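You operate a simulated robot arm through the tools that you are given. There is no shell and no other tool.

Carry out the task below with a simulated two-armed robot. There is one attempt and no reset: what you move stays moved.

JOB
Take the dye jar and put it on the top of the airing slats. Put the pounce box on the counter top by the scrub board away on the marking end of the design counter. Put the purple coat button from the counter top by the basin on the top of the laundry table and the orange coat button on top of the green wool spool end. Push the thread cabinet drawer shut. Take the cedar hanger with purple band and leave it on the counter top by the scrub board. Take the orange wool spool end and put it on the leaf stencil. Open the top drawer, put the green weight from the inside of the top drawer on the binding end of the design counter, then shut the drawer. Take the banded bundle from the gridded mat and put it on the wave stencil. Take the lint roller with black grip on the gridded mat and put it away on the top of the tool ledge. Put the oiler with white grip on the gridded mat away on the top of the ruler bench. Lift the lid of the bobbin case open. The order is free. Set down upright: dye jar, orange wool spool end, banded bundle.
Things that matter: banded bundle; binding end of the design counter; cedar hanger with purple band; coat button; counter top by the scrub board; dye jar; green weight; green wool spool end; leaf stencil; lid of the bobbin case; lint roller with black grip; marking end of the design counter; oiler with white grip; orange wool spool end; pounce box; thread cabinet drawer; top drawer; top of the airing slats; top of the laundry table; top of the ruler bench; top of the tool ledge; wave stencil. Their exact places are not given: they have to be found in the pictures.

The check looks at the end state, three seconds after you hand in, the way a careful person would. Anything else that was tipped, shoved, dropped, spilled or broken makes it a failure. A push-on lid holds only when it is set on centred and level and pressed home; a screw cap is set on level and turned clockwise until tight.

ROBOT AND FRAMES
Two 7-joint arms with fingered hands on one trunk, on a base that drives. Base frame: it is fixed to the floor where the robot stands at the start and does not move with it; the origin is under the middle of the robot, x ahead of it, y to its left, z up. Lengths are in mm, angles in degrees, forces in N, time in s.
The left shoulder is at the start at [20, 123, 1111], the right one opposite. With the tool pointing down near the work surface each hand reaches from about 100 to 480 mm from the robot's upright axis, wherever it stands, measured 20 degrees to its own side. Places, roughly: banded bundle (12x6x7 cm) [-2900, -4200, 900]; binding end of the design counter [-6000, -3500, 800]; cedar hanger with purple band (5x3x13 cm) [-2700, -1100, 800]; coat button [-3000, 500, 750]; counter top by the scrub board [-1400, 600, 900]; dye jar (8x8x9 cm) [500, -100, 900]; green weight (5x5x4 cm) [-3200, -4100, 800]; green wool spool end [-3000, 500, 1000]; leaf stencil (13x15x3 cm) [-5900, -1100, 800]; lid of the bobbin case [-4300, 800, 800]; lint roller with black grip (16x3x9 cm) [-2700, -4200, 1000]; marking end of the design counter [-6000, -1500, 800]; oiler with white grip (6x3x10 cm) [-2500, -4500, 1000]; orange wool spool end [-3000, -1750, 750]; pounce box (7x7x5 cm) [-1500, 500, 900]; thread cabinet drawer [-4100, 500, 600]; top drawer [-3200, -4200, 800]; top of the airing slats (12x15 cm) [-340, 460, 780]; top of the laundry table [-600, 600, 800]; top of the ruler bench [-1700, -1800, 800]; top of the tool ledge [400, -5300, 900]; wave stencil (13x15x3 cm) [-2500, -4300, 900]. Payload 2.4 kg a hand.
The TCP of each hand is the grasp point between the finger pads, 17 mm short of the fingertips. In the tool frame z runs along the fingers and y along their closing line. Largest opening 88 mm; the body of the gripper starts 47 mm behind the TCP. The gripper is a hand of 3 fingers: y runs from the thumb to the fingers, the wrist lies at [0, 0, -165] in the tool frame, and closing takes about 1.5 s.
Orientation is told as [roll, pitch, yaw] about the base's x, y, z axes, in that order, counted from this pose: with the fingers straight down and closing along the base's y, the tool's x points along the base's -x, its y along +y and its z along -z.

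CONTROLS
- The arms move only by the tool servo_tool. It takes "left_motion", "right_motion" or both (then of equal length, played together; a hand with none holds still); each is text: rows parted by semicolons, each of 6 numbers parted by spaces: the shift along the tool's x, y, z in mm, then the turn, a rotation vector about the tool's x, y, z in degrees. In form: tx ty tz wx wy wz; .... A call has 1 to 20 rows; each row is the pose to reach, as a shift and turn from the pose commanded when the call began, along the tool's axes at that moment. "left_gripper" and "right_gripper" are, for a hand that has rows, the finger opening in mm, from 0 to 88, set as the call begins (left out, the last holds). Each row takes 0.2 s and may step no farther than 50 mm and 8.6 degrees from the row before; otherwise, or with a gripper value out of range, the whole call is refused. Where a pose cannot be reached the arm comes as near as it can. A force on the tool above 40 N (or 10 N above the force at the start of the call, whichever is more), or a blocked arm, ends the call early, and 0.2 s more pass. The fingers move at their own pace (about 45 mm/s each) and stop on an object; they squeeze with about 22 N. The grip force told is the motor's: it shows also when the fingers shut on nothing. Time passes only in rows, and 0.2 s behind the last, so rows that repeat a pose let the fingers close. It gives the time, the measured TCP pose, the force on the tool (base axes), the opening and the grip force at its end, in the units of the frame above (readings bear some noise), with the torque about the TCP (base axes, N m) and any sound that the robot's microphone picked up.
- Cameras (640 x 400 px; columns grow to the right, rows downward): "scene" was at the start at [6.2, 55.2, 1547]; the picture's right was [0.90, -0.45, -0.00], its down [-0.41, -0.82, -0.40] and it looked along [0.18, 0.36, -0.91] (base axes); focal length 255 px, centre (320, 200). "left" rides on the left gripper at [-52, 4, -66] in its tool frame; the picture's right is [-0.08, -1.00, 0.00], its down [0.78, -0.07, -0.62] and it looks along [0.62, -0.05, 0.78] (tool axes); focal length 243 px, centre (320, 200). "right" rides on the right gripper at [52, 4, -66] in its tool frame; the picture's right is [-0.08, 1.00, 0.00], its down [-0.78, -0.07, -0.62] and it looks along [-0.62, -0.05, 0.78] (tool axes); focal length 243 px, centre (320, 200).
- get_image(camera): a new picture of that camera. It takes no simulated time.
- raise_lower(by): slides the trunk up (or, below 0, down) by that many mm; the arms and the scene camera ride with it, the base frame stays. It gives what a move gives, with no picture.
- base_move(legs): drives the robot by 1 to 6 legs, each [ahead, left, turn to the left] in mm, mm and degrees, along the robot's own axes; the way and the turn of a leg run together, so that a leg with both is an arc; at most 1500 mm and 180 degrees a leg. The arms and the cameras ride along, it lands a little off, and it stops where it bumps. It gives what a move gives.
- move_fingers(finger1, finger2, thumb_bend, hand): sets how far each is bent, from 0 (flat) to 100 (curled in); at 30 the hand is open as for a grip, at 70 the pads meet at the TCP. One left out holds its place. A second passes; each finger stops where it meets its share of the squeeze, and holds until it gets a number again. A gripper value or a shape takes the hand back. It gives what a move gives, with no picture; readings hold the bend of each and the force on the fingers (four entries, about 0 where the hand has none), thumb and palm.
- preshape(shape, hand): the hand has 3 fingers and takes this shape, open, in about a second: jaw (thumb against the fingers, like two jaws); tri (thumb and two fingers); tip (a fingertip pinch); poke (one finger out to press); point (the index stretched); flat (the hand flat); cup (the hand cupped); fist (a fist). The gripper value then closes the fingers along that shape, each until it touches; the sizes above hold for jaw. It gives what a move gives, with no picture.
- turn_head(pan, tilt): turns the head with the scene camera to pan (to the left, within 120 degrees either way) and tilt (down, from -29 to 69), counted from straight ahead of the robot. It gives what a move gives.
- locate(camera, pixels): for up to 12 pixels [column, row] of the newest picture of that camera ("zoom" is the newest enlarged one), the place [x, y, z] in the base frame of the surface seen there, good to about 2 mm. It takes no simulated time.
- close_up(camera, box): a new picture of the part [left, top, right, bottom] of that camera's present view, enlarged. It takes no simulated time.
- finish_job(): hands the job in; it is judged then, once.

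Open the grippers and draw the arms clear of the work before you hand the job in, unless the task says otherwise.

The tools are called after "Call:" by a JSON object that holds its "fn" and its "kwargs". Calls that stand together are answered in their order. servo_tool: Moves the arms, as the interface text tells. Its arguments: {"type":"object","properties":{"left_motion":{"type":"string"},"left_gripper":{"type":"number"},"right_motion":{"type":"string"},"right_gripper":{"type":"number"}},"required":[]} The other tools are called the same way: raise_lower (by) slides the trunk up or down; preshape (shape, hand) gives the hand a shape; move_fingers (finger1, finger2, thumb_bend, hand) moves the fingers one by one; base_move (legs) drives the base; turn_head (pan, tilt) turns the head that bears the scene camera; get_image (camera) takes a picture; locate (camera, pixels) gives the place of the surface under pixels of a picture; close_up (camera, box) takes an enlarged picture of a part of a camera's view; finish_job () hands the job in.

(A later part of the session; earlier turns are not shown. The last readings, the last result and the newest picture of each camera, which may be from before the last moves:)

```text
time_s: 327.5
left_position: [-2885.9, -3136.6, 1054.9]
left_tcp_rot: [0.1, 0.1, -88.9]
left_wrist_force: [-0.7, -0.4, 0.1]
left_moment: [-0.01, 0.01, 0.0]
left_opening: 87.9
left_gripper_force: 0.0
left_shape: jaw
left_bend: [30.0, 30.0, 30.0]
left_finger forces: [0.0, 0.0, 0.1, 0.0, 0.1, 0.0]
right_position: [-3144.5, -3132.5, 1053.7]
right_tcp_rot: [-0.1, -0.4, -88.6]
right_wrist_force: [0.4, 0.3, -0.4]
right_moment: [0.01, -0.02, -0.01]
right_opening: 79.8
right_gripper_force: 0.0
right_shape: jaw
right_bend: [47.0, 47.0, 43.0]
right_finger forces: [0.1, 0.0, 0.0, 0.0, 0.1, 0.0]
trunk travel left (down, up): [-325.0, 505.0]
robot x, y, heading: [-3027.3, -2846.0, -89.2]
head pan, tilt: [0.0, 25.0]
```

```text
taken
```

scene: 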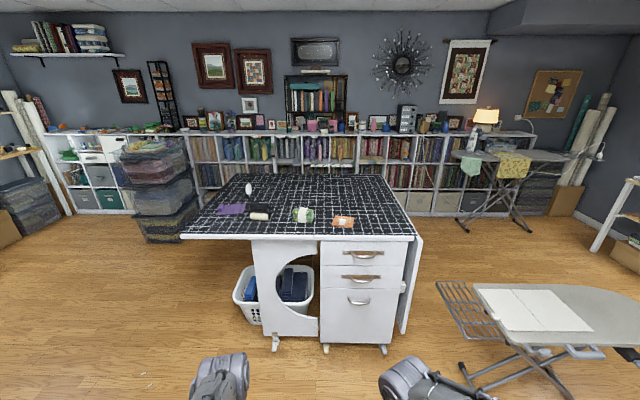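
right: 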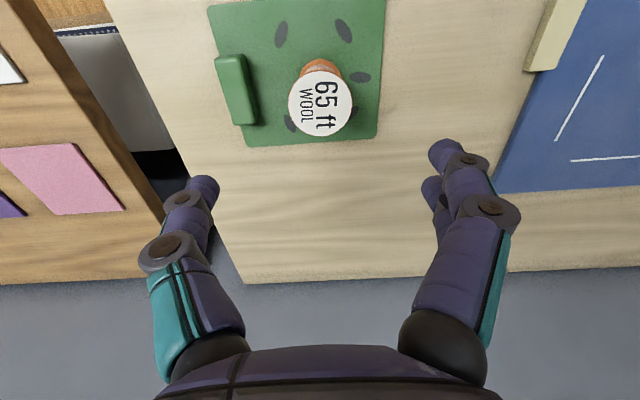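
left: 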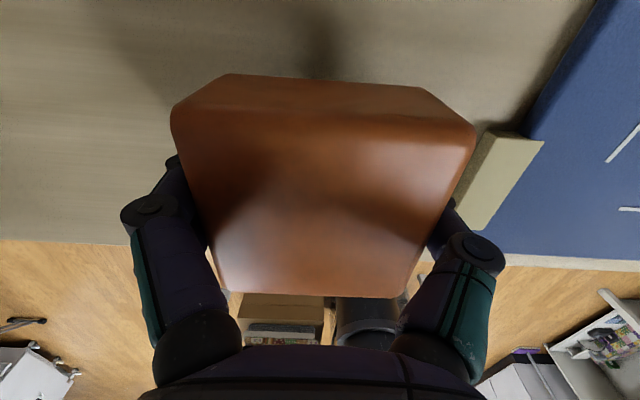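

The cart is ahead: mat on top with items, the top drawer at (363, 256). I locate key points.

Call:
{"fn": "locate", "kwargs": {"camera": "scene", "pixels": [[363, 252], [363, 257], [325, 245], [408, 245], [180, 236], [415, 238], [258, 215], [303, 215], [343, 221], [250, 190], [325, 345], [470, 290]]}}

Call:
{"fn": "close_up", "kwargs": {"camera": "scene", "box": [180, 160, 430, 300]}}

```text
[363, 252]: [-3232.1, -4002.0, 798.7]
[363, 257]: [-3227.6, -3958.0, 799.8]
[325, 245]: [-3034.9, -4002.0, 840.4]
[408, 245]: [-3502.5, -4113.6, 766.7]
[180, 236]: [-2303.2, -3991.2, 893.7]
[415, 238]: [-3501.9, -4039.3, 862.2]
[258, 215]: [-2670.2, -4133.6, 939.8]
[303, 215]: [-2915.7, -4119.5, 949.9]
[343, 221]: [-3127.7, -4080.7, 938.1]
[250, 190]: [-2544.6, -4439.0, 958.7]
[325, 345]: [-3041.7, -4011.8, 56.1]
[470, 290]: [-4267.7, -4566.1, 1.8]
```

```text
2.56 times, centred on (305, 230) of scene
```

zoom: 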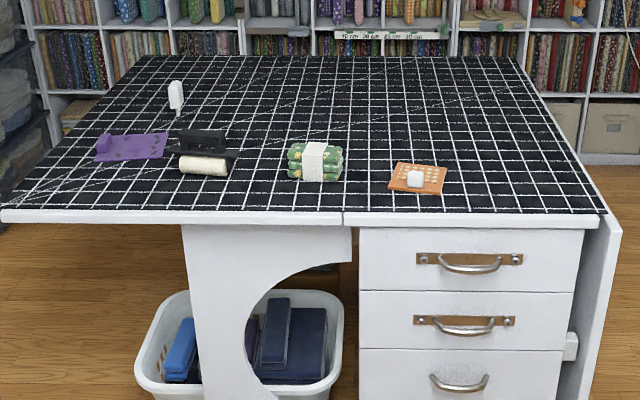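

I can see all the items. I start with the top drawer: drive closer and look at the handle geometry.

Call:
{"fn": "base_move", "kwargs": {"legs": [[0, 0, -0.9], [600, 0, 0], [0, -90, 0]]}}

Call:
{"fn": "turn_head", "kwargs": {"pan": -10, "tilt": 50}}

Call:
{"fn": "get_image", "kwargs": {"camera": "scene"}}

Call:
{"fn": "get_image", "kwargs": {"camera": "right"}}

```text
time_s: 331.9
left_position: [-2983.3, -3742.5, 1055.5]
left_tcp_rot: [0.0, 0.2, -90.4]
left_wrist_force: [0.8, -0.1, -0.6]
left_moment: [-0.02, 0.0, 0.0]
left_opening: 87.9
left_gripper_force: 0.1
left_shape: jaw
left_bend: [30.0, 30.0, 30.0]
left_finger forces: [0.0, 0.0, 0.0, 0.0, 0.0, 0.1]
right_position: [-3243.4, -3732.4, 1054.6]
right_tcp_rot: [0.0, -0.5, -89.9]
right_wrist_force: [-1.1, -0.3, 0.0]
right_moment: [0.05, -0.06, 0.0]
right_opening: 79.8
right_gripper_force: 0.0
right_shape: jaw
right_bend: [47.0, 47.0, 43.0]
right_finger forces: [0.0, 0.0, 0.1, 0.0, 0.1, 0.0]
trunk travel left (down, up): [-325.0, 505.0]
robot x, y, heading: [-3120.9, -3451.1, -90.5]
head pan, tilt: [0.0, 25.0]
```

```text
time_s: 332.8
left_position: [-2983.5, -3742.9, 1055.0]
left_tcp_rot: [0.0, 0.1, -90.4]
left_wrist_force: [-0.7, -0.4, 0.3]
left_moment: [-0.03, -0.01, 0.03]
left_opening: 87.6
left_gripper_force: 0.1
left_shape: jaw
left_bend: [30.0, 30.0, 30.0]
left_finger forces: [0.0, 0.0, 0.1, 0.0, 0.0, 0.0]
right_position: [-3241.4, -3730.4, 1053.7]
right_tcp_rot: [0.0, -0.3, -89.9]
right_wrist_force: [-0.3, 0.4, -0.6]
right_moment: [-0.01, 0.01, -0.02]
right_opening: 80.0
right_gripper_force: 0.1
right_shape: jaw
right_bend: [47.0, 47.0, 43.0]
right_finger forces: [0.1, 0.0, 0.0, 0.0, 0.0, 0.1]
trunk travel left (down, up): [-325.0, 505.0]
robot x, y, heading: [-3116.1, -3446.8, -90.2]
head pan, tilt: [-10.0, 50.0]
```

```text
taken
```

scene: 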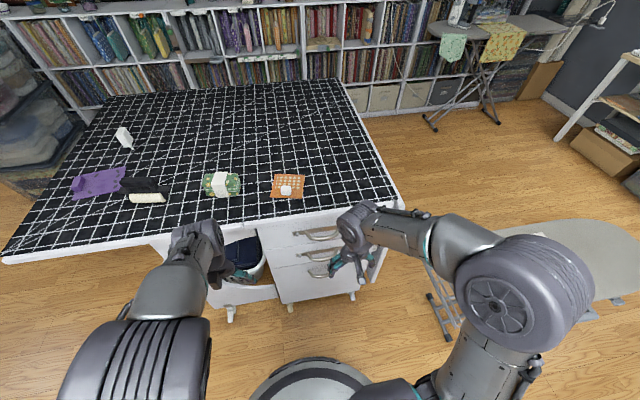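

```text
taken
```

right: 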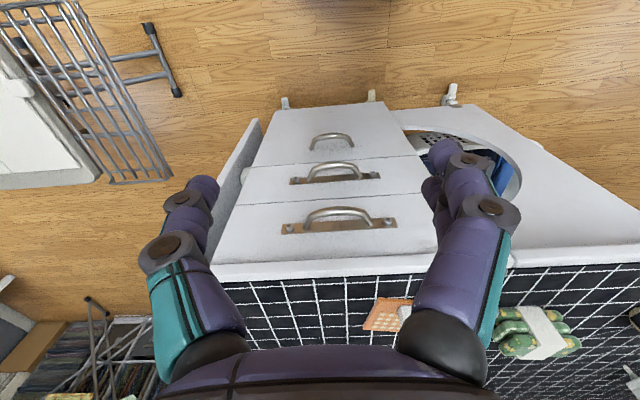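

The right camera sees the top drawer's arched handle at (337, 215). I locate the handle, drawer face and the tabletop edge.

Call:
{"fn": "locate", "kwargs": {"camera": "right", "pixels": [[337, 211], [315, 216], [360, 214], [307, 225], [370, 222], [340, 229], [340, 245], [340, 262], [340, 272], [225, 250], [432, 242], [340, 195]]}}

Call:
{"fn": "close_up", "kwargs": {"camera": "right", "box": [260, 180, 420, 290]}}

```text
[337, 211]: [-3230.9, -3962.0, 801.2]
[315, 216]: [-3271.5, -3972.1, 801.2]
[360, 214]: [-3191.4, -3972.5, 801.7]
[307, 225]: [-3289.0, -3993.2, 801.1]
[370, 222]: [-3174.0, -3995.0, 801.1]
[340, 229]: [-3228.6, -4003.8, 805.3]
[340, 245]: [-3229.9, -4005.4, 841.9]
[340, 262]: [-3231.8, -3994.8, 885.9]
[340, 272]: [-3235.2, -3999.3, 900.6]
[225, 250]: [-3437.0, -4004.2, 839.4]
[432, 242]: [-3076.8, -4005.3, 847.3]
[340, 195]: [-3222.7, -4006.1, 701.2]
```

```text
3.64 times, centred on (340, 235) of right
```

zoom: 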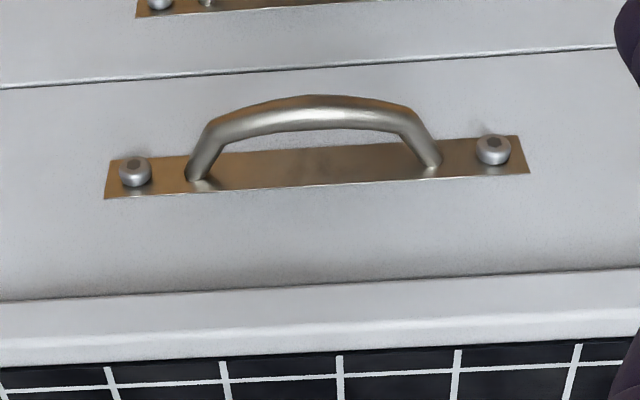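

Handle apex is at y≈−3964, z≈801, with 32 mm free behind it; the tabletop overhangs only ~10 mm. I'll turn the right hand 90° so it closes along y, tilt it, and hook the handle. First move closer and turn the wrist.

Call:
{"fn": "base_move", "kwargs": {"legs": [[95, 0, 0.3]]}}

Call:
{"fn": "servo_tool", "kwargs": {"right_motion": "0 0 0 0 0 -8; 0 0 0 0 0 -16; 0 0 0 0 0 -24; 0 0 0 0 0 -32; 0 0 0 0 0 -40; 0 0 0 0 0 -48; 0 0 0 0 0 -56; 0 0 0 0 0 -64; 0 0 0 0 0 -72; 0 0 0 0 0 -80; 0 0 0 0 0 -88; 0 0 0 0 0 -90; 0 0 0 0 0 -90", "right_gripper": 45}}

Call:
{"fn": "get_image", "kwargs": {"camera": "right"}}

```text
time_s: 334.0
left_position: [-2981.9, -3836.0, 1054.6]
left_tcp_rot: [0.0, 0.2, -89.9]
left_wrist_force: [-0.4, -0.3, -0.1]
left_moment: [0.04, -0.01, 0.0]
left_opening: 87.8
left_gripper_force: 0.0
left_shape: jaw
left_bend: [30.0, 30.0, 30.0]
left_finger forces: [0.1, 0.0, 0.0, 0.0, 0.0, 0.0]
right_position: [-3240.1, -3827.6, 1053.7]
right_tcp_rot: [-0.1, -0.3, -89.7]
right_wrist_force: [0.7, -0.6, -1.3]
right_moment: [-0.02, -0.02, -0.02]
right_opening: 80.0
right_gripper_force: 0.1
right_shape: jaw
right_bend: [47.0, 47.0, 43.0]
right_finger forces: [0.0, 0.0, 0.1, 0.1, 0.1, 0.0]
trunk travel left (down, up): [-325.0, 505.0]
robot x, y, heading: [-3114.5, -3545.9, -90.1]
head pan, tilt: [-10.0, 50.0]
```

```text
time_s: 336.8
left_position: [-2980.7, -3835.0, 1055.1]
left_tcp_rot: [0.0, 0.1, -90.0]
left_wrist_force: [0.7, 0.0, -0.2]
left_moment: [-0.01, -0.01, 0.03]
left_opening: 88.0
left_gripper_force: 0.0
left_shape: jaw
left_bend: [30.0, 30.0, 30.0]
left_finger forces: [0.0, 0.1, 0.1, 0.1, 0.0, 0.0]
right_position: [-3240.8, -3825.7, 1054.6]
right_tcp_rot: [-0.3, 0.1, 0.4]
right_wrist_force: [0.5, -0.3, -1.0]
right_moment: [-0.02, 0.0, 0.0]
right_opening: 45.5
right_gripper_force: 0.0
right_shape: jaw
right_bend: [72.0, 72.0, 70.0]
right_finger forces: [0.0, 0.0, 0.1, 0.1, 0.0, 0.1]
trunk travel left (down, up): [-325.0, 505.0]
robot x, y, heading: [-3120.4, -3543.4, -90.0]
head pan, tilt: [-10.0, 50.0]
```

```text
taken
```

right: 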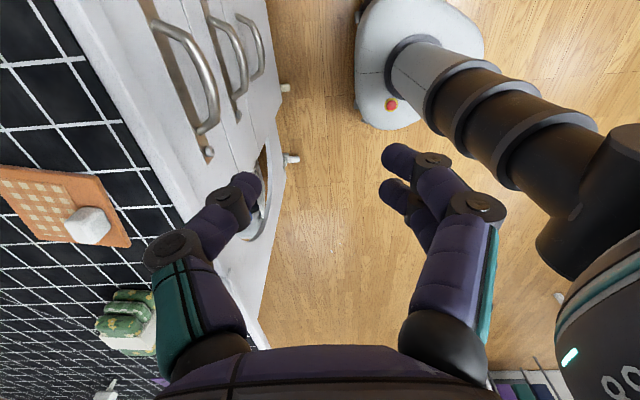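

The hand now closes along y. I tilt it 26° (fingers toward the drawer), and bring it to a pre-grasp point above and in front of the handle.

Call:
{"fn": "servo_tool", "kwargs": {"right_motion": "-4 -30 0 6.5 0 0; -8 -60 0 13 0 0; -11 -85 20 19.5 0 0; -11 -105 50 26 0 0; -11 -105 90 26 0 0; -11 -105 135 26 0 0; -11 -105 181 26 0 0; -11 -105 181 26 0 0", "right_gripper": 40}}

Call:
{"fn": "get_image", "kwargs": {"camera": "right"}}

Call:
{"fn": "get_image", "kwargs": {"camera": "scene"}}

```text
time_s: 338.6
left_position: [-2981.6, -3835.9, 1054.5]
left_tcp_rot: [0.0, 0.1, -90.0]
left_wrist_force: [0.6, 0.3, -0.7]
left_moment: [-0.04, 0.02, 0.01]
left_opening: 87.8
left_gripper_force: 0.1
left_shape: jaw
left_bend: [30.0, 30.0, 30.0]
left_finger forces: [0.0, 0.0, 0.1, 0.1, 0.1, 0.0]
right_position: [-3228.8, -3931.9, 870.5]
right_tcp_rot: [-26.5, 0.1, 0.3]
right_wrist_force: [0.2, -0.2, 0.8]
right_moment: [-0.03, 0.02, 0.01]
right_opening: 40.3
right_gripper_force: 0.0
right_shape: jaw
right_bend: [73.0, 73.0, 70.0]
right_finger forces: [0.0, 0.0, 0.1, 0.1, 0.1, 0.0]
trunk travel left (down, up): [-325.0, 505.0]
robot x, y, heading: [-3120.0, -3541.4, -89.8]
head pan, tilt: [-10.0, 50.0]
```

```text
taken
```

right: 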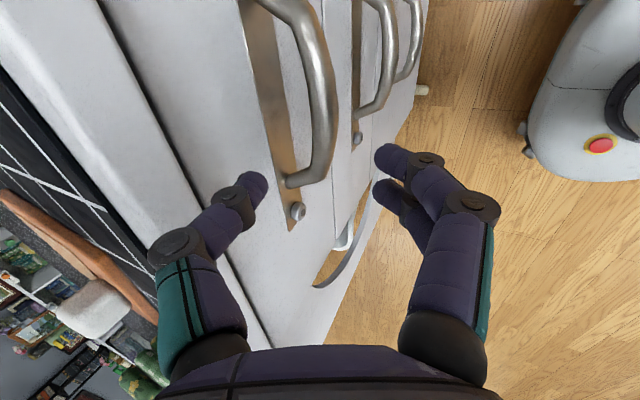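

```text
taken
```

scene: 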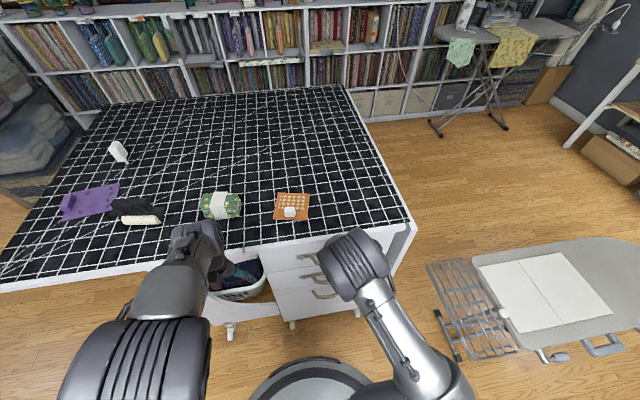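

The handle bar lies between thumb and fingers along the approach axis (bar at column ~328). I shift 4 mm and advance along the tool axis.

Call:
{"fn": "servo_tool", "kwargs": {"right_motion": "0 4 20 0 0 0; 0 4 40 0 0 0; 0 4 58 0 0 0; 0 4 70 0 0 0; 0 4 76 0 0 0; 0 4 76 0 0 0"}}

Call:
{"fn": "get_image", "kwargs": {"camera": "right"}}

```text
time_s: 340.0
left_position: [-2981.6, -3835.4, 1053.8]
left_tcp_rot: [0.1, 0.0, -90.0]
left_wrist_force: [0.1, 0.1, -0.3]
left_moment: [-0.01, 0.0, 0.01]
left_opening: 87.8
left_gripper_force: 0.1
left_shape: jaw
left_bend: [30.0, 30.0, 30.0]
left_finger forces: [0.0, 0.0, 0.0, 0.0, 0.0, 0.0]
right_position: [-3230.0, -3962.7, 803.4]
right_tcp_rot: [-26.4, 0.1, 0.2]
right_wrist_force: [0.7, -0.2, 0.1]
right_moment: [0.01, 0.01, 0.04]
right_opening: 40.4
right_gripper_force: 0.1
right_shape: jaw
right_bend: [73.0, 73.0, 70.0]
right_finger forces: [0.0, 0.0, 0.0, 0.0, 0.1, 0.0]
trunk travel left (down, up): [-325.0, 505.0]
robot x, y, heading: [-3116.1, -3543.6, -90.1]
head pan, tilt: [-10.0, 50.0]
```

```text
taken
```

right: 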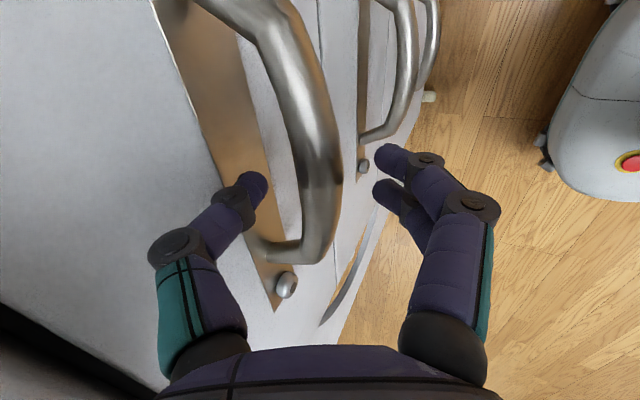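

The bar is between thumb and fingers. I go 4 mm deeper and close.

Call:
{"fn": "servo_tool", "kwargs": {"right_motion": "0 0 4 0 0 0; 0 0 4 0 0 0; 0 0 4 0 0 0; 0 0 4 0 0 0; 0 0 4 0 0 0; 0 0 4 0 0 0", "right_gripper": 2}}

Call:
{"fn": "get_image", "kwargs": {"camera": "right"}}

```text
time_s: 341.4
left_position: [-2982.1, -3837.7, 1054.6]
left_tcp_rot: [0.0, 0.2, -89.9]
left_wrist_force: [0.1, 0.5, 0.3]
left_moment: [0.02, 0.0, 0.04]
left_opening: 87.8
left_gripper_force: 0.1
left_shape: jaw
left_bend: [30.0, 30.0, 30.0]
left_finger forces: [0.0, 0.0, 0.1, 0.0, 0.1, 0.0]
right_position: [-3229.2, -3964.7, 799.2]
right_tcp_rot: [-26.3, 0.1, 0.3]
right_wrist_force: [0.2, -1.0, -6.5]
right_moment: [0.03, -0.03, -0.02]
right_opening: 8.7
right_gripper_force: 21.6
right_shape: jaw
right_bend: [71.0, 71.0, 70.0]
right_finger forces: [10.5, 10.6, 0.1, 0.0, 19.3, 0.0]
trunk travel left (down, up): [-325.0, 505.0]
robot x, y, heading: [-3120.2, -3544.2, -89.9]
head pan, tilt: [-10.0, 50.0]
```

```text
taken
```

right: 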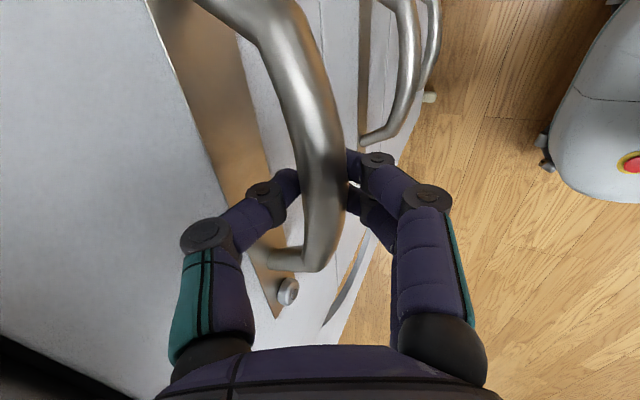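

The handle is held firmly. I pull by driving the base back 120 mm first.

Call:
{"fn": "base_move", "kwargs": {"legs": [[-120, 0, 0]]}}

Call:
{"fn": "get_image", "kwargs": {"camera": "scene"}}

```text
time_s: 342.6
left_position: [-2981.0, -3716.6, 1054.1]
left_tcp_rot: [0.0, 0.1, -89.9]
left_wrist_force: [0.1, 0.5, 0.1]
left_moment: [-0.02, 0.02, 0.01]
left_opening: 87.9
left_gripper_force: 0.0
left_shape: jaw
left_bend: [30.0, 30.0, 30.0]
left_finger forces: [0.0, 0.0, 0.0, 0.1, 0.0, 0.0]
right_position: [-3228.2, -3845.0, 800.8]
right_tcp_rot: [-26.4, 0.1, 0.4]
right_wrist_force: [-2.1, -1.2, -6.6]
right_moment: [0.04, 0.01, -0.02]
right_opening: 7.7
right_gripper_force: 21.7
right_shape: jaw
right_bend: [71.0, 71.0, 70.0]
right_finger forces: [10.6, 10.8, 0.1, 0.0, 21.1, 0.0]
trunk travel left (down, up): [-325.0, 505.0]
robot x, y, heading: [-3118.2, -3426.3, -89.7]
head pan, tilt: [-10.0, 50.0]
```

```text
taken
```

scene: 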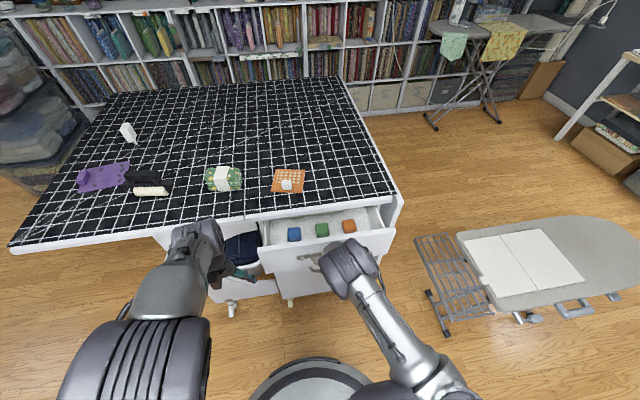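

The drawer opens and three weights are visible; green is at (322, 229). I locate them to see how much more to pull.

Call:
{"fn": "locate", "kwargs": {"camera": "scene", "pixels": [[322, 228], [322, 233], [294, 233], [349, 226], [322, 215], [322, 250], [270, 240], [385, 232], [300, 260]]}}

Call:
{"fn": "close_up", "kwargs": {"camera": "scene", "box": [250, 195, 410, 305]}}

```text
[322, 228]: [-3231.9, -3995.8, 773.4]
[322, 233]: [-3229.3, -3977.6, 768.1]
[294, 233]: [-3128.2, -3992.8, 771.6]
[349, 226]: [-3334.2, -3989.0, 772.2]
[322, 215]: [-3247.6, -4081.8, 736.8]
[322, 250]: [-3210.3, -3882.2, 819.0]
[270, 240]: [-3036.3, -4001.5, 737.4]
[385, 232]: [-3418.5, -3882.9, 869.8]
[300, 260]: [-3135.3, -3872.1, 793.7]
```

```text
3.64 times, centred on (330, 250) of scene
```

zoom: 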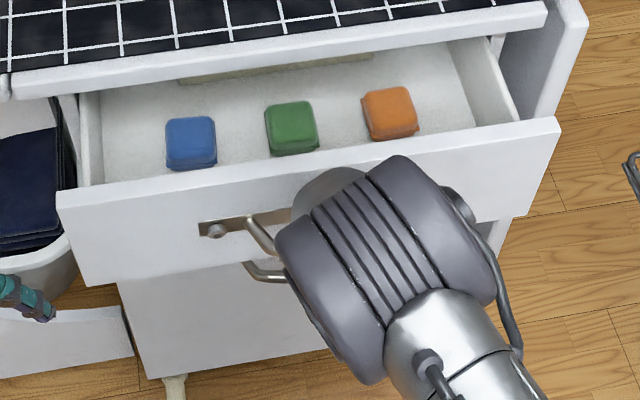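

I pull 100 mm more, so there is room for the hand around the green weight.

Call:
{"fn": "base_move", "kwargs": {"legs": [[-100, 0, -0.3]]}}

Call:
{"fn": "get_image", "kwargs": {"camera": "scene"}}

Call:
{"fn": "locate", "kwargs": {"camera": "scene", "pixels": [[316, 240], [316, 236], [290, 243], [340, 235], [300, 265], [316, 222], [260, 250]]}}

```text
time_s: 343.7
left_position: [-2982.7, -3615.7, 1053.6]
left_tcp_rot: [0.0, 0.1, -90.2]
left_wrist_force: [-0.7, -0.5, 0.3]
left_moment: [0.0, -0.01, -0.01]
left_opening: 88.0
left_gripper_force: 0.0
left_shape: jaw
left_bend: [30.0, 30.0, 30.0]
left_finger forces: [0.0, 0.1, 0.0, 0.0, 0.0, 0.0]
right_position: [-3228.9, -3745.8, 800.7]
right_tcp_rot: [-26.4, 0.1, 0.1]
right_wrist_force: [5.6, -2.7, -10.3]
right_moment: [0.05, -0.03, 0.02]
right_opening: 7.5
right_gripper_force: 21.8
right_shape: jaw
right_bend: [70.0, 71.0, 70.0]
right_finger forces: [10.8, 10.8, 0.0, 0.0, 20.8, 0.1]
trunk travel left (down, up): [-325.0, 505.0]
robot x, y, heading: [-3118.6, -3321.6, -90.2]
head pan, tilt: [-10.0, 50.0]
```

```text
taken
```

scene: 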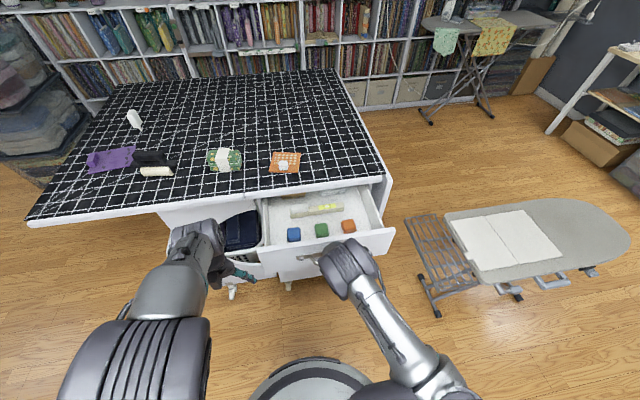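

```text
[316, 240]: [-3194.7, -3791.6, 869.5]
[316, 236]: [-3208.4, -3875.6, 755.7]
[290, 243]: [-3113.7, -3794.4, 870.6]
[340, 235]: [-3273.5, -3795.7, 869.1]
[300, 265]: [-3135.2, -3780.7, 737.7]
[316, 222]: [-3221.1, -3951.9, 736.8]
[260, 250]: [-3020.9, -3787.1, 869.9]
```

The drawer is open ~220 mm. I release the handle, retreat along the tool axis, and turn the hand back to normal.

Call:
{"fn": "servo_tool", "kwargs": {"right_motion": "0 0 0 0 0 0; 0 0 0 0 0 0; 0 0 0 0 0 0; 0 0 -20 0 0 0; 0 0 -50 0 0 0; 0 0 -85 0 0 0; 0 0 -120 0 0 0; 0 0 -120 0 0 0", "right_gripper": 42}}

Call:
{"fn": "servo_tool", "kwargs": {"right_motion": "0 0 -30 -6 0 0; 0 0 -60 -13 0 0; 0 0 -90 -20 0 0; 0 0 -110 -26 0 0; 0 0 -110 -26 0 0"}}

```text
time_s: 345.5
left_position: [-2983.2, -3616.4, 1055.3]
left_tcp_rot: [0.0, 0.1, -90.2]
left_wrist_force: [-0.9, 0.3, 0.3]
left_moment: [0.02, 0.0, -0.01]
left_opening: 87.9
left_gripper_force: 0.1
left_shape: jaw
left_bend: [30.0, 30.0, 30.0]
left_finger forces: [0.1, 0.0, 0.0, 0.1, 0.0, 0.0]
right_position: [-3231.2, -3692.3, 905.8]
right_tcp_rot: [-26.4, 0.1, 0.1]
right_wrist_force: [-0.6, 0.8, -0.6]
right_moment: [0.0, 0.02, -0.02]
right_opening: 41.5
right_gripper_force: 0.1
right_shape: jaw
right_bend: [73.0, 73.0, 70.0]
right_finger forces: [0.0, 0.0, 0.0, 0.0, 0.1, 0.1]
trunk travel left (down, up): [-325.0, 505.0]
robot x, y, heading: [-3118.8, -3327.6, -90.3]
head pan, tilt: [-10.0, 50.0]
```

```text
time_s: 346.7
left_position: [-2982.3, -3616.1, 1053.7]
left_tcp_rot: [-0.1, 0.2, -90.3]
left_wrist_force: [-0.3, -0.5, -1.1]
left_moment: [-0.02, 0.02, -0.01]
left_opening: 87.7
left_gripper_force: 0.0
left_shape: jaw
left_bend: [30.0, 30.0, 30.0]
left_finger forces: [0.0, 0.1, 0.1, 0.1, 0.1, 0.0]
right_position: [-3231.2, -3644.8, 1006.9]
right_tcp_rot: [-0.4, 0.1, 0.2]
right_wrist_force: [-0.6, -0.2, -0.6]
right_moment: [0.02, 0.01, 0.01]
right_opening: 41.5
right_gripper_force: 0.1
right_shape: jaw
right_bend: [73.0, 73.0, 70.0]
right_finger forces: [0.0, 0.1, 0.1, 0.1, 0.1, 0.0]
trunk travel left (down, up): [-325.0, 505.0]
robot x, y, heading: [-3120.0, -3325.0, -90.1]
head pan, tilt: [-10.0, 50.0]
```

I drive 130 mm ahead, then turn the hand back while moving it above the green weight.

Call:
{"fn": "base_move", "kwargs": {"legs": [[130, 0, 0]]}}

Call:
{"fn": "servo_tool", "kwargs": {"right_motion": "0 -10 0 0 0 8; 0 -20 0 0 0 16; 0 -30 0 0 0 24; 0 -40 0 0 0 32; 0 -50 0 0 0 40; 0 -60 0 0 0 48; 0 -70 0 0 0 56; 0 -80 0 0 0 64; 0 -90 0 0 0 72; 0 -100 0 0 0 80; 0 -110 0 0 0 88; 0 -118 0 0 0 90; 0 -118 45 0 0 90; 0 -118 90 0 0 90; 0 -118 130 0 0 90; 0 -118 130 0 0 90", "right_gripper": 80}}

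Call:
{"fn": "get_image", "kwargs": {"camera": "right"}}

Call:
{"fn": "get_image", "kwargs": {"camera": "scene"}}

```text
time_s: 348.0
left_position: [-2982.7, -3747.8, 1054.7]
left_tcp_rot: [0.0, 0.2, -90.2]
left_wrist_force: [-0.9, -0.8, 0.1]
left_moment: [0.02, -0.02, -0.04]
left_opening: 88.0
left_gripper_force: 0.0
left_shape: jaw
left_bend: [30.0, 30.0, 30.0]
left_finger forces: [0.1, 0.1, 0.1, 0.0, 0.2, 0.0]
right_position: [-3230.6, -3775.4, 1004.9]
right_tcp_rot: [-0.4, 0.3, 0.2]
right_wrist_force: [-0.9, -0.4, 0.2]
right_moment: [0.01, -0.01, -0.06]
right_opening: 41.5
right_gripper_force: 0.1
right_shape: jaw
right_bend: [73.0, 73.0, 70.0]
right_finger forces: [0.0, 0.1, 0.0, 0.1, 0.1, 0.1]
trunk travel left (down, up): [-325.0, 505.0]
robot x, y, heading: [-3115.9, -3455.7, -90.1]
head pan, tilt: [-10.0, 50.0]
```

```text
time_s: 351.4
left_position: [-2983.6, -3746.0, 1054.5]
left_tcp_rot: [0.0, 0.0, -90.2]
left_wrist_force: [-0.6, 0.2, 0.4]
left_moment: [-0.04, -0.01, 0.0]
left_opening: 88.0
left_gripper_force: 0.1
left_shape: jaw
left_bend: [30.0, 30.0, 30.0]
left_finger forces: [0.0, 0.1, 0.0, 0.0, 0.0, 0.0]
right_position: [-3231.6, -3895.5, 875.2]
right_tcp_rot: [-0.1, -0.4, -89.8]
right_wrist_force: [-0.7, 0.7, 0.4]
right_moment: [0.01, -0.01, 0.03]
right_opening: 79.9
right_gripper_force: 0.1
right_shape: jaw
right_bend: [47.0, 47.0, 43.0]
right_finger forces: [0.1, 0.0, 0.0, 0.0, 0.0, 0.0]
trunk travel left (down, up): [-325.0, 505.0]
robot x, y, heading: [-3118.6, -3454.2, -90.0]
head pan, tilt: [-10.0, 50.0]
```

```text
taken
```

right: 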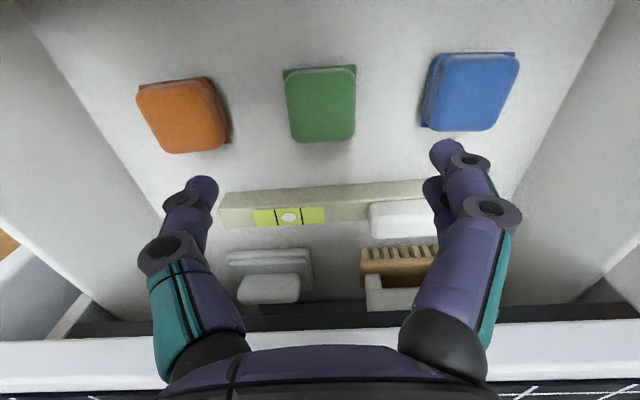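

```text
taken
```

scene: 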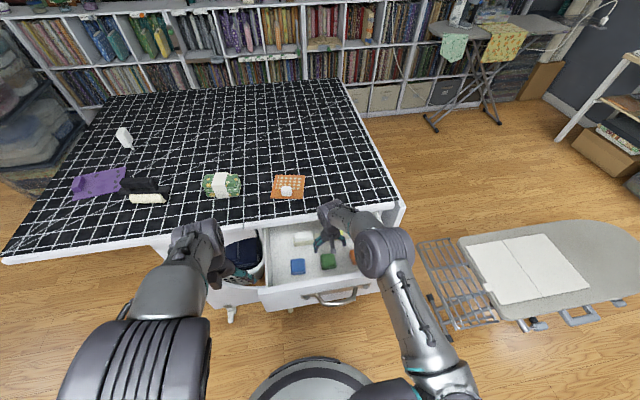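

The green weight is exactly under the hand. I lower to z≈759 and close.

Call:
{"fn": "servo_tool", "kwargs": {"right_motion": "0 0 40 0 0 0; 0 0 80 0 0 0; 0 0 105 0 0 0; 0 0 115 0 0 0; 0 0 115 0 0 0"}}

Call:
{"fn": "get_image", "kwargs": {"camera": "right"}}

```text
time_s: 352.6
left_position: [-2983.1, -3745.1, 1055.4]
left_tcp_rot: [0.0, 0.2, -90.1]
left_wrist_force: [-0.6, 0.3, -0.5]
left_moment: [0.02, 0.01, -0.01]
left_opening: 88.1
left_gripper_force: 0.1
left_shape: jaw
left_bend: [30.0, 30.0, 30.0]
left_finger forces: [0.1, 0.1, 0.0, 0.0, 0.0, 0.1]
right_position: [-3230.4, -3891.4, 761.6]
right_tcp_rot: [0.0, -0.4, -89.8]
right_wrist_force: [-0.2, 0.3, -0.7]
right_moment: [-0.04, -0.01, -0.03]
right_opening: 80.1
right_gripper_force: 0.0
right_shape: jaw
right_bend: [47.0, 47.0, 43.0]
right_finger forces: [0.1, 0.0, 0.0, 0.0, 0.0, 0.0]
trunk travel left (down, up): [-325.0, 505.0]
robot x, y, heading: [-3117.2, -3457.1, -90.1]
head pan, tilt: [-10.0, 50.0]
```

```text
taken
```

right: 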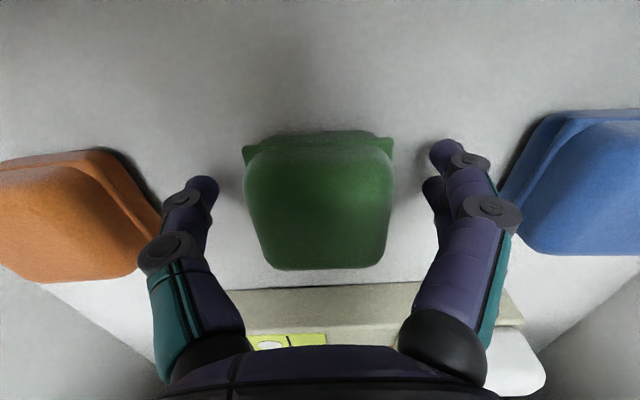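

Slight shift of 4 mm toward the robot, 3 mm lower, then close and lift.

Call:
{"fn": "servo_tool", "kwargs": {"right_motion": "4 0 3 0 0 0; 4 0 3 0 0 0"}}

Call:
{"fn": "servo_tool", "kwargs": {"right_motion": "0 0 0 0 0 0; 0 0 0 0 0 0; 0 0 0 0 0 0; 0 0 0 0 0 0; 0 0 0 0 0 0; 0 0 0 0 0 0; 0 0 -15 0 0 0; 0 0 -40 0 0 0; 0 0 -80 0 0 0; 0 0 -80 0 0 0", "right_gripper": 25}}

Call:
{"fn": "get_image", "kwargs": {"camera": "right"}}

```text
time_s: 353.2
left_position: [-2983.0, -3745.8, 1054.4]
left_tcp_rot: [-0.1, 0.1, -90.2]
left_wrist_force: [0.0, 1.0, 0.1]
left_moment: [0.01, 0.02, -0.01]
left_opening: 87.6
left_gripper_force: 0.0
left_shape: jaw
left_bend: [30.0, 30.0, 30.0]
left_finger forces: [0.1, 0.0, 0.0, 0.1, 0.0, 0.1]
right_position: [-3231.7, -3890.5, 759.2]
right_tcp_rot: [-0.1, -0.4, -90.0]
right_wrist_force: [-0.1, -0.1, 0.0]
right_moment: [-0.01, -0.01, 0.01]
right_opening: 79.6
right_gripper_force: 0.1
right_shape: jaw
right_bend: [47.0, 47.0, 43.0]
right_finger forces: [0.0, 0.0, 0.1, 0.0, 0.1, 0.1]
trunk travel left (down, up): [-325.0, 505.0]
robot x, y, heading: [-3119.1, -3457.1, -90.1]
head pan, tilt: [-10.0, 50.0]
```

```text
time_s: 355.4
left_position: [-2982.9, -3746.2, 1054.7]
left_tcp_rot: [0.0, 0.1, -90.1]
left_wrist_force: [0.1, -1.2, -0.2]
left_moment: [0.02, -0.01, 0.02]
left_opening: 87.9
left_gripper_force: 0.0
left_shape: jaw
left_bend: [30.0, 30.0, 30.0]
left_finger forces: [0.0, 0.0, 0.1, 0.0, 0.0, 0.0]
right_position: [-3232.2, -3890.1, 840.0]
right_tcp_rot: [-0.1, -0.3, -89.9]
right_wrist_force: [-0.2, -0.6, -3.4]
right_moment: [0.03, -0.01, 0.03]
right_opening: 44.1
right_gripper_force: 22.3
right_shape: jaw
right_bend: [73.0, 73.0, 70.0]
right_finger forces: [10.2, 10.2, 0.0, 0.0, 20.3, 0.1]
trunk travel left (down, up): [-325.0, 505.0]
robot x, y, heading: [-3119.3, -3455.4, -90.1]
head pan, tilt: [-10.0, 50.0]
```

```text
taken
```

right: 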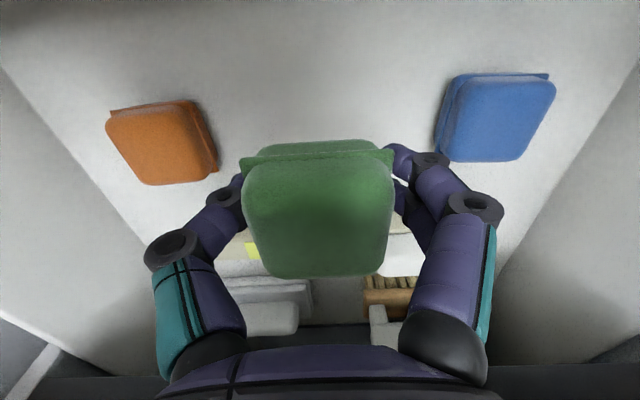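

The green weight is held. I lift it out and draw it in, then shift the base so that the left hand can push the drawer shut.

Call:
{"fn": "servo_tool", "kwargs": {"right_motion": "0 0 -45 0 0 0; 0 0 -90 0 0 0; 0 0 -135 0 0 0; 0 0 -180 0 0 0; 35 0 -210 0 0 0; 70 0 -210 0 0 0; 110 0 -210 0 0 0; 150 0 -210 0 0 0; 150 0 -210 0 0 0"}}

Call:
{"fn": "base_move", "kwargs": {"legs": [[0, -100, 0]]}}

Call:
{"fn": "servo_tool", "kwargs": {"left_motion": "30 0 0 0 0 0; 60 0 0 0 -8 0; 60 0 40 0 -16 0; 60 0 85 0 -24 0; 60 0 130 0 -32 0; 60 0 175 0 -40 0; 60 0 215 0 -40 0; 60 0 245 0 -40 0; 60 0 245 0 -40 0", "left_gripper": 0}}

Call:
{"fn": "get_image", "kwargs": {"camera": "scene"}}

Call:
{"fn": "get_image", "kwargs": {"camera": "left"}}

```text
time_s: 357.4
left_position: [-2982.3, -3746.5, 1054.6]
left_tcp_rot: [0.0, 0.0, -90.2]
left_wrist_force: [0.9, 0.3, 0.5]
left_moment: [-0.03, -0.01, 0.01]
left_opening: 87.7
left_gripper_force: 0.1
left_shape: jaw
left_bend: [30.0, 30.0, 30.0]
left_finger forces: [0.1, 0.1, 0.1, 0.1, 0.0, 0.0]
right_position: [-3233.6, -3737.4, 1048.1]
right_tcp_rot: [-0.1, -0.5, -89.9]
right_wrist_force: [-0.3, 0.3, -2.2]
right_moment: [0.03, 0.0, -0.02]
right_opening: 44.2
right_gripper_force: 22.0
right_shape: jaw
right_bend: [73.0, 73.0, 70.0]
right_finger forces: [10.3, 10.1, 0.0, 0.1, 20.3, 0.0]
trunk travel left (down, up): [-325.0, 505.0]
robot x, y, heading: [-3117.5, -3452.0, -90.4]
head pan, tilt: [-10.0, 50.0]
```

```text
time_s: 358.6
left_position: [-3084.6, -3746.1, 1055.1]
left_tcp_rot: [0.2, 0.1, -90.2]
left_wrist_force: [0.6, -0.3, -0.1]
left_moment: [-0.03, -0.03, -0.03]
left_opening: 88.0
left_gripper_force: 0.0
left_shape: jaw
left_bend: [30.0, 30.0, 30.0]
left_finger forces: [0.0, 0.1, 0.1, 0.0, 0.0, 0.0]
right_position: [-3334.8, -3736.0, 1048.1]
right_tcp_rot: [0.0, -0.4, -89.8]
right_wrist_force: [-0.1, 0.1, -2.2]
right_moment: [0.05, 0.0, -0.01]
right_opening: 44.1
right_gripper_force: 22.1
right_shape: jaw
right_bend: [73.0, 73.0, 70.0]
right_finger forces: [10.1, 10.2, 0.0, 0.1, 20.5, 0.1]
trunk travel left (down, up): [-325.0, 505.0]
robot x, y, heading: [-3219.7, -3453.8, -89.9]
head pan, tilt: [-10.0, 50.0]
```

```text
time_s: 360.6
left_position: [-3082.9, -3684.6, 809.0]
left_tcp_rot: [0.1, -40.0, -90.2]
left_wrist_force: [0.1, 0.1, -0.4]
left_moment: [0.02, 0.0, -0.03]
left_opening: 0.1
left_gripper_force: 22.2
left_shape: jaw
left_bend: [66.0, 66.0, 79.0]
left_finger forces: [0.0, 0.1, 0.0, 0.0, 0.0, 0.0]
left hand out of reach, approached as far as the arm can: row 1, 2, 3, 4, 5, 6, 7
right_position: [-3333.9, -3737.1, 1048.5]
right_tcp_rot: [0.0, -0.4, -89.8]
right_wrist_force: [0.3, 0.1, -2.6]
right_moment: [0.03, 0.0, -0.02]
right_opening: 44.2
right_gripper_force: 22.2
right_shape: jaw
right_bend: [73.0, 73.0, 70.0]
right_finger forces: [10.2, 10.3, 0.0, 0.1, 20.4, 0.1]
trunk travel left (down, up): [-325.0, 505.0]
robot x, y, heading: [-3222.0, -3449.1, -90.0]
head pan, tilt: [-10.0, 50.0]
```

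```text
taken
```

scene: 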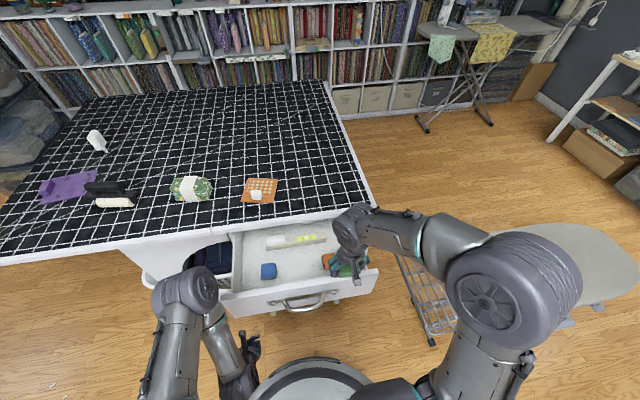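

```text
taken
```

left: 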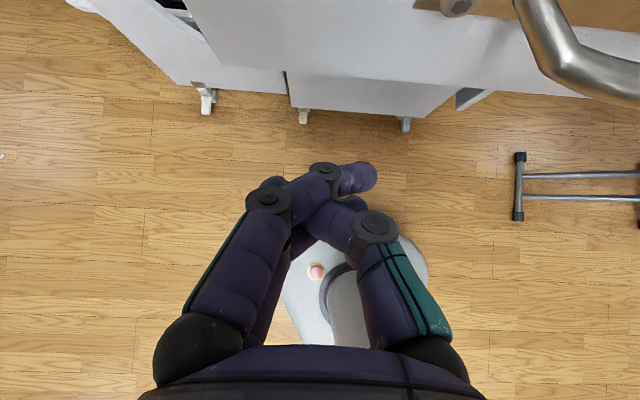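

The left hand is in front of the drawer, fingers tilted forward. I shift it toward the drawer's middle and push by driving 170 mm ahead.

Call:
{"fn": "servo_tool", "kwargs": {"left_motion": "0 -20 0 0 0 0; 0 -38 0 0 0 0; 0 -38 0 0 0 0"}}

Call:
{"fn": "base_move", "kwargs": {"legs": [[170, 0, 0]]}}

Call:
{"fn": "get_image", "kwargs": {"camera": "scene"}}

```text
time_s: 361.4
left_position: [-3121.1, -3686.3, 810.2]
left_tcp_rot: [0.0, -39.9, -90.2]
left_wrist_force: [-1.0, 0.1, -0.3]
left_moment: [-0.01, -0.02, 0.0]
left_opening: 0.0
left_gripper_force: 21.6
left_shape: jaw
left_bend: [66.0, 66.0, 79.0]
left_finger forces: [0.0, 0.0, 0.0, 0.0, 0.0, 0.0]
right_position: [-3333.0, -3736.3, 1047.6]
right_tcp_rot: [-0.1, -0.4, -89.8]
right_wrist_force: [-0.2, -0.2, -2.8]
right_moment: [0.02, 0.01, 0.02]
right_opening: 44.0
right_gripper_force: 22.0
right_shape: jaw
right_bend: [73.0, 73.0, 70.0]
right_finger forces: [10.1, 10.3, 0.0, 0.1, 20.4, 0.0]
trunk travel left (down, up): [-325.0, 505.0]
robot x, y, heading: [-3220.8, -3454.1, -90.3]
head pan, tilt: [-10.0, 50.0]
```

```text
time_s: 362.8
left_position: [-3120.9, -3857.9, 809.4]
left_tcp_rot: [0.0, -39.9, -90.0]
left_wrist_force: [0.6, -0.9, 1.1]
left_moment: [0.03, -0.01, -0.01]
left_opening: 0.2
left_gripper_force: 22.1
left_shape: jaw
left_bend: [67.0, 66.0, 79.0]
left_finger forces: [0.1, 0.0, 0.0, 0.0, 0.0, 0.0]
right_position: [-3334.3, -3909.0, 1048.4]
right_tcp_rot: [-0.1, -0.3, -89.8]
right_wrist_force: [-0.1, 0.7, -2.8]
right_moment: [-0.02, -0.05, -0.01]
right_opening: 43.9
right_gripper_force: 21.8
right_shape: jaw
right_bend: [73.0, 73.0, 70.0]
right_finger forces: [10.2, 10.2, 0.0, 0.0, 20.3, 0.1]
trunk travel left (down, up): [-325.0, 505.0]
robot x, y, heading: [-3215.9, -3625.0, -89.9]
head pan, tilt: [-10.0, 50.0]
```

```text
taken
```

scene: 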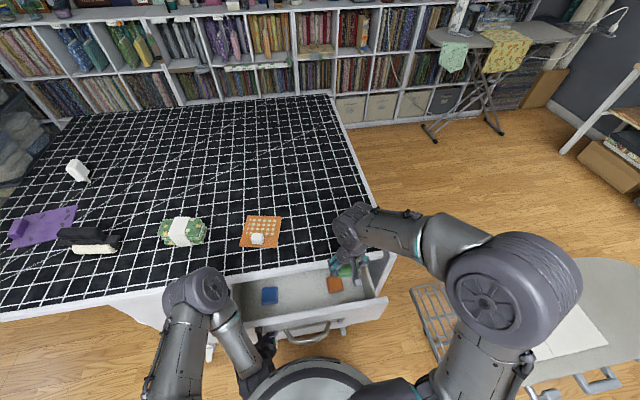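

I check where the drawer front is now relative to the left hand.

Call:
{"fn": "locate", "kwargs": {"camera": "scene", "pixels": [[300, 318], [340, 312], [380, 303], [250, 322], [270, 295], [335, 285], [300, 270]]}}

Call:
{"fn": "close_up", "kwargs": {"camera": "scene", "box": [200, 240, 400, 380]}}

```text
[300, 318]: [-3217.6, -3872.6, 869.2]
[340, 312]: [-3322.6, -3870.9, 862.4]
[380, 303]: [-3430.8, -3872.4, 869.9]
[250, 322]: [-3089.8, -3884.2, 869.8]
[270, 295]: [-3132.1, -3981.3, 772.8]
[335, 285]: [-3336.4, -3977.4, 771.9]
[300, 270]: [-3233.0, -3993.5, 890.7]
```

```text
2.86 times, centred on (300, 310) of scene
```

zoom: 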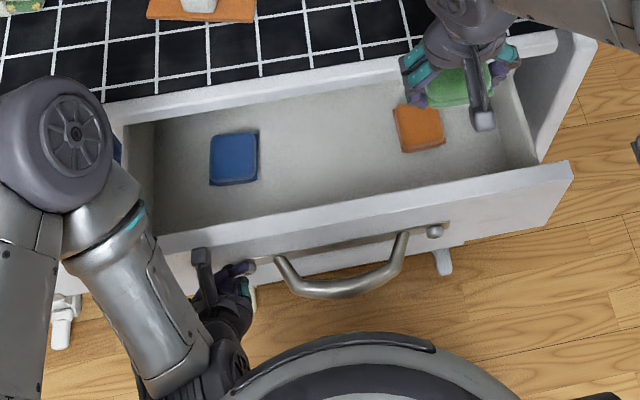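

The drawer has moved to y≈−3872. I push the remaining ~130 mm with the arm.

Call:
{"fn": "servo_tool", "kwargs": {"left_motion": "-15.3 0 12.9 0 0 0; -30.6 0 25.7 0 0 0; -46 0 38.6 0 0 0; -61.3 0 51.4 0 0 0; -76.6 0 64.3 0 0 0; -84.3 0 70.7 0 0 0; -91.9 0 77.2 0 0 0; -99.6 0 83.6 0 0 0; -103 0 87 0 0 0; -103 0 87 0 0 0"}}

Call:
{"fn": "get_image", "kwargs": {"camera": "scene"}}

Call:
{"fn": "locate", "kwargs": {"camera": "scene", "pixels": [[300, 285], [300, 295], [340, 285], [375, 280], [300, 275], [330, 300]]}}

```text
time_s: 365.0
left_position: [-3121.6, -3988.8, 810.7]
left_tcp_rot: [0.1, -40.1, -90.2]
left_wrist_force: [2.1, 23.1, 8.8]
left_moment: [-2.04, 0.07, 0.09]
left_opening: 0.0
left_gripper_force: 21.9
left_shape: jaw
left_bend: [67.0, 66.0, 79.0]
left_finger forces: [0.2, 0.0, 0.1, 0.1, 0.0, 0.1]
right_position: [-3334.6, -3904.3, 1049.7]
right_tcp_rot: [0.0, -0.7, -89.8]
right_wrist_force: [0.4, -0.6, -2.9]
right_moment: [-0.01, 0.01, -0.01]
right_opening: 44.2
right_gripper_force: 22.2
right_shape: jaw
right_bend: [73.0, 73.0, 70.0]
right_finger forces: [10.2, 10.2, 0.0, 0.1, 20.4, 0.0]
trunk travel left (down, up): [-325.0, 505.0]
robot x, y, heading: [-3219.3, -3623.2, -90.4]
head pan, tilt: [-10.0, 50.0]
```

```text
taken
```

scene: 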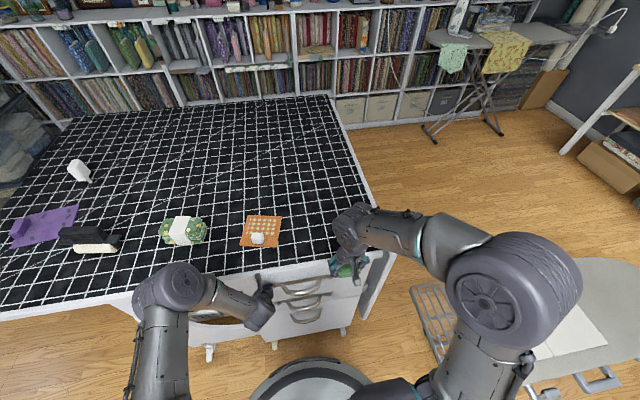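

```text
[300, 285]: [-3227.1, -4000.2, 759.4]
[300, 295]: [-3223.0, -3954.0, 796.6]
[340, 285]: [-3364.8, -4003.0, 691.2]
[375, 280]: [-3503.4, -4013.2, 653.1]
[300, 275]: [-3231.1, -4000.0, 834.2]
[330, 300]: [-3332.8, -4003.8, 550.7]
```

The drawer face is at y≈−4000; the push was limited because the hand's camera touched the tabletop edge. I back off, lower 45 mm, and push again under the overhang.

Call:
{"fn": "servo_tool", "kwargs": {"left_motion": "23 0 -19.3 0 0 0; 38.3 0 -32 0 0 0; 52.7 0 -15 0 0 0; 67.2 0 2.4 0 0 0; 67.2 0 2.4 0 0 0"}}

Call:
{"fn": "servo_tool", "kwargs": {"left_motion": "-15.3 0 12.9 0 0 0; -27 0 22.5 0 0 0; -32.9 0 27.6 0 0 0; -36.8 0 30.9 0 0 0; -40.6 0 34.1 0 0 0; -44.4 0 37.3 0 0 0; -48 0 40.5 0 0 0; -48 0 40.5 0 0 0"}}

Call:
{"fn": "locate", "kwargs": {"camera": "scene", "pixels": [[300, 275], [320, 275], [340, 270], [300, 277]]}}

```text
time_s: 366.2
left_position: [-3121.8, -3943.2, 764.8]
left_tcp_rot: [0.0, -39.9, -90.2]
left_wrist_force: [0.2, 0.3, 0.1]
left_moment: [0.0, 0.01, 0.01]
left_opening: 0.3
left_gripper_force: 22.2
left_shape: jaw
left_bend: [67.0, 66.0, 79.0]
left_finger forces: [0.1, 0.1, 0.0, 0.0, 0.0, 0.0]
right_position: [-3333.7, -3908.0, 1048.4]
right_tcp_rot: [-0.1, -0.4, -89.8]
right_wrist_force: [0.4, -0.5, -2.6]
right_moment: [0.03, -0.03, 0.0]
right_opening: 43.9
right_gripper_force: 22.6
right_shape: jaw
right_bend: [73.0, 73.0, 70.0]
right_finger forces: [10.3, 10.3, 0.0, 0.0, 20.4, 0.0]
trunk travel left (down, up): [-325.0, 505.0]
robot x, y, heading: [-3216.7, -3624.4, -89.9]
head pan, tilt: [-10.0, 50.0]
```

```text
time_s: 367.8
left_position: [-3120.7, -3994.6, 760.3]
left_tcp_rot: [0.2, -38.7, -90.2]
left_wrist_force: [3.7, 15.6, -0.3]
left_moment: [-0.04, 0.01, -0.27]
left_opening: 0.1
left_gripper_force: 21.9
left_shape: jaw
left_bend: [73.0, 66.0, 79.0]
left_finger forces: [15.3, 0.1, 0.2, 0.0, 0.0, 0.0]
right_position: [-3332.7, -3906.2, 1049.1]
right_tcp_rot: [0.0, -0.4, -89.8]
right_wrist_force: [-0.4, 0.3, -3.5]
right_moment: [0.05, -0.01, 0.01]
right_opening: 43.8
right_gripper_force: 22.6
right_shape: jaw
right_bend: [73.0, 73.0, 70.0]
right_finger forces: [10.2, 10.3, 0.0, 0.1, 20.4, 0.1]
trunk travel left (down, up): [-325.0, 505.0]
robot x, y, heading: [-3218.4, -3623.3, -90.1]
head pan, tilt: [-10.0, 50.0]
stopped in row 7 (left hand): the force on the tool passed its limit at 44 N (the readings are from after the stop); the commanded pose is now the measured one
```

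```text
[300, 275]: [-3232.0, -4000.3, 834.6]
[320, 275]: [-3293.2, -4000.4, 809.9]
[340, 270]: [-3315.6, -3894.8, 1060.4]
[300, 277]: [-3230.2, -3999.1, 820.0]
```

It hit a hard stop at 44 N. I take a new picture and check the face position.

Call:
{"fn": "get_image", "kwargs": {"camera": "scene"}}

Call:
{"fn": "locate", "kwargs": {"camera": "scene", "pixels": [[300, 275], [320, 275], [310, 280], [300, 279], [340, 285], [330, 300]]}}

Call:
{"fn": "close_up", "kwargs": {"camera": "scene", "box": [230, 250, 390, 350]}}

```text
taken
```

scene: 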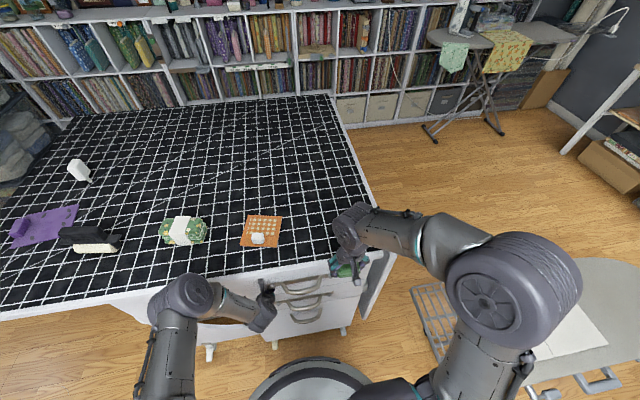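

```text
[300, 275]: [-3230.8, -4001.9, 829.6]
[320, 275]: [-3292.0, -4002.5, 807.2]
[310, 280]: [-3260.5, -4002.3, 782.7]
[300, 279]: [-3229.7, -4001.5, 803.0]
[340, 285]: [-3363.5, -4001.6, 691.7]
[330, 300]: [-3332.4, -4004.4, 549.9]
```

```text
4.00 times, centred on (310, 300) of scene
```

zoom: 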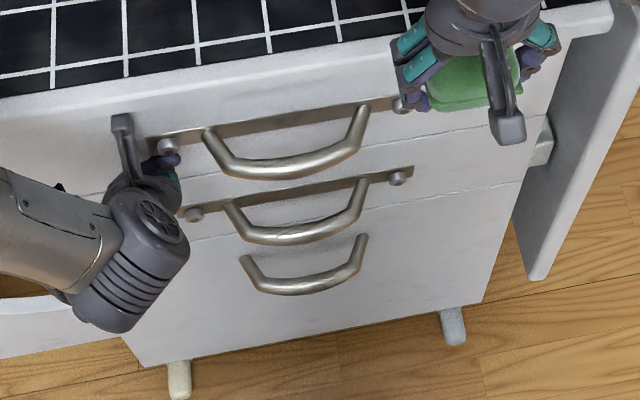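

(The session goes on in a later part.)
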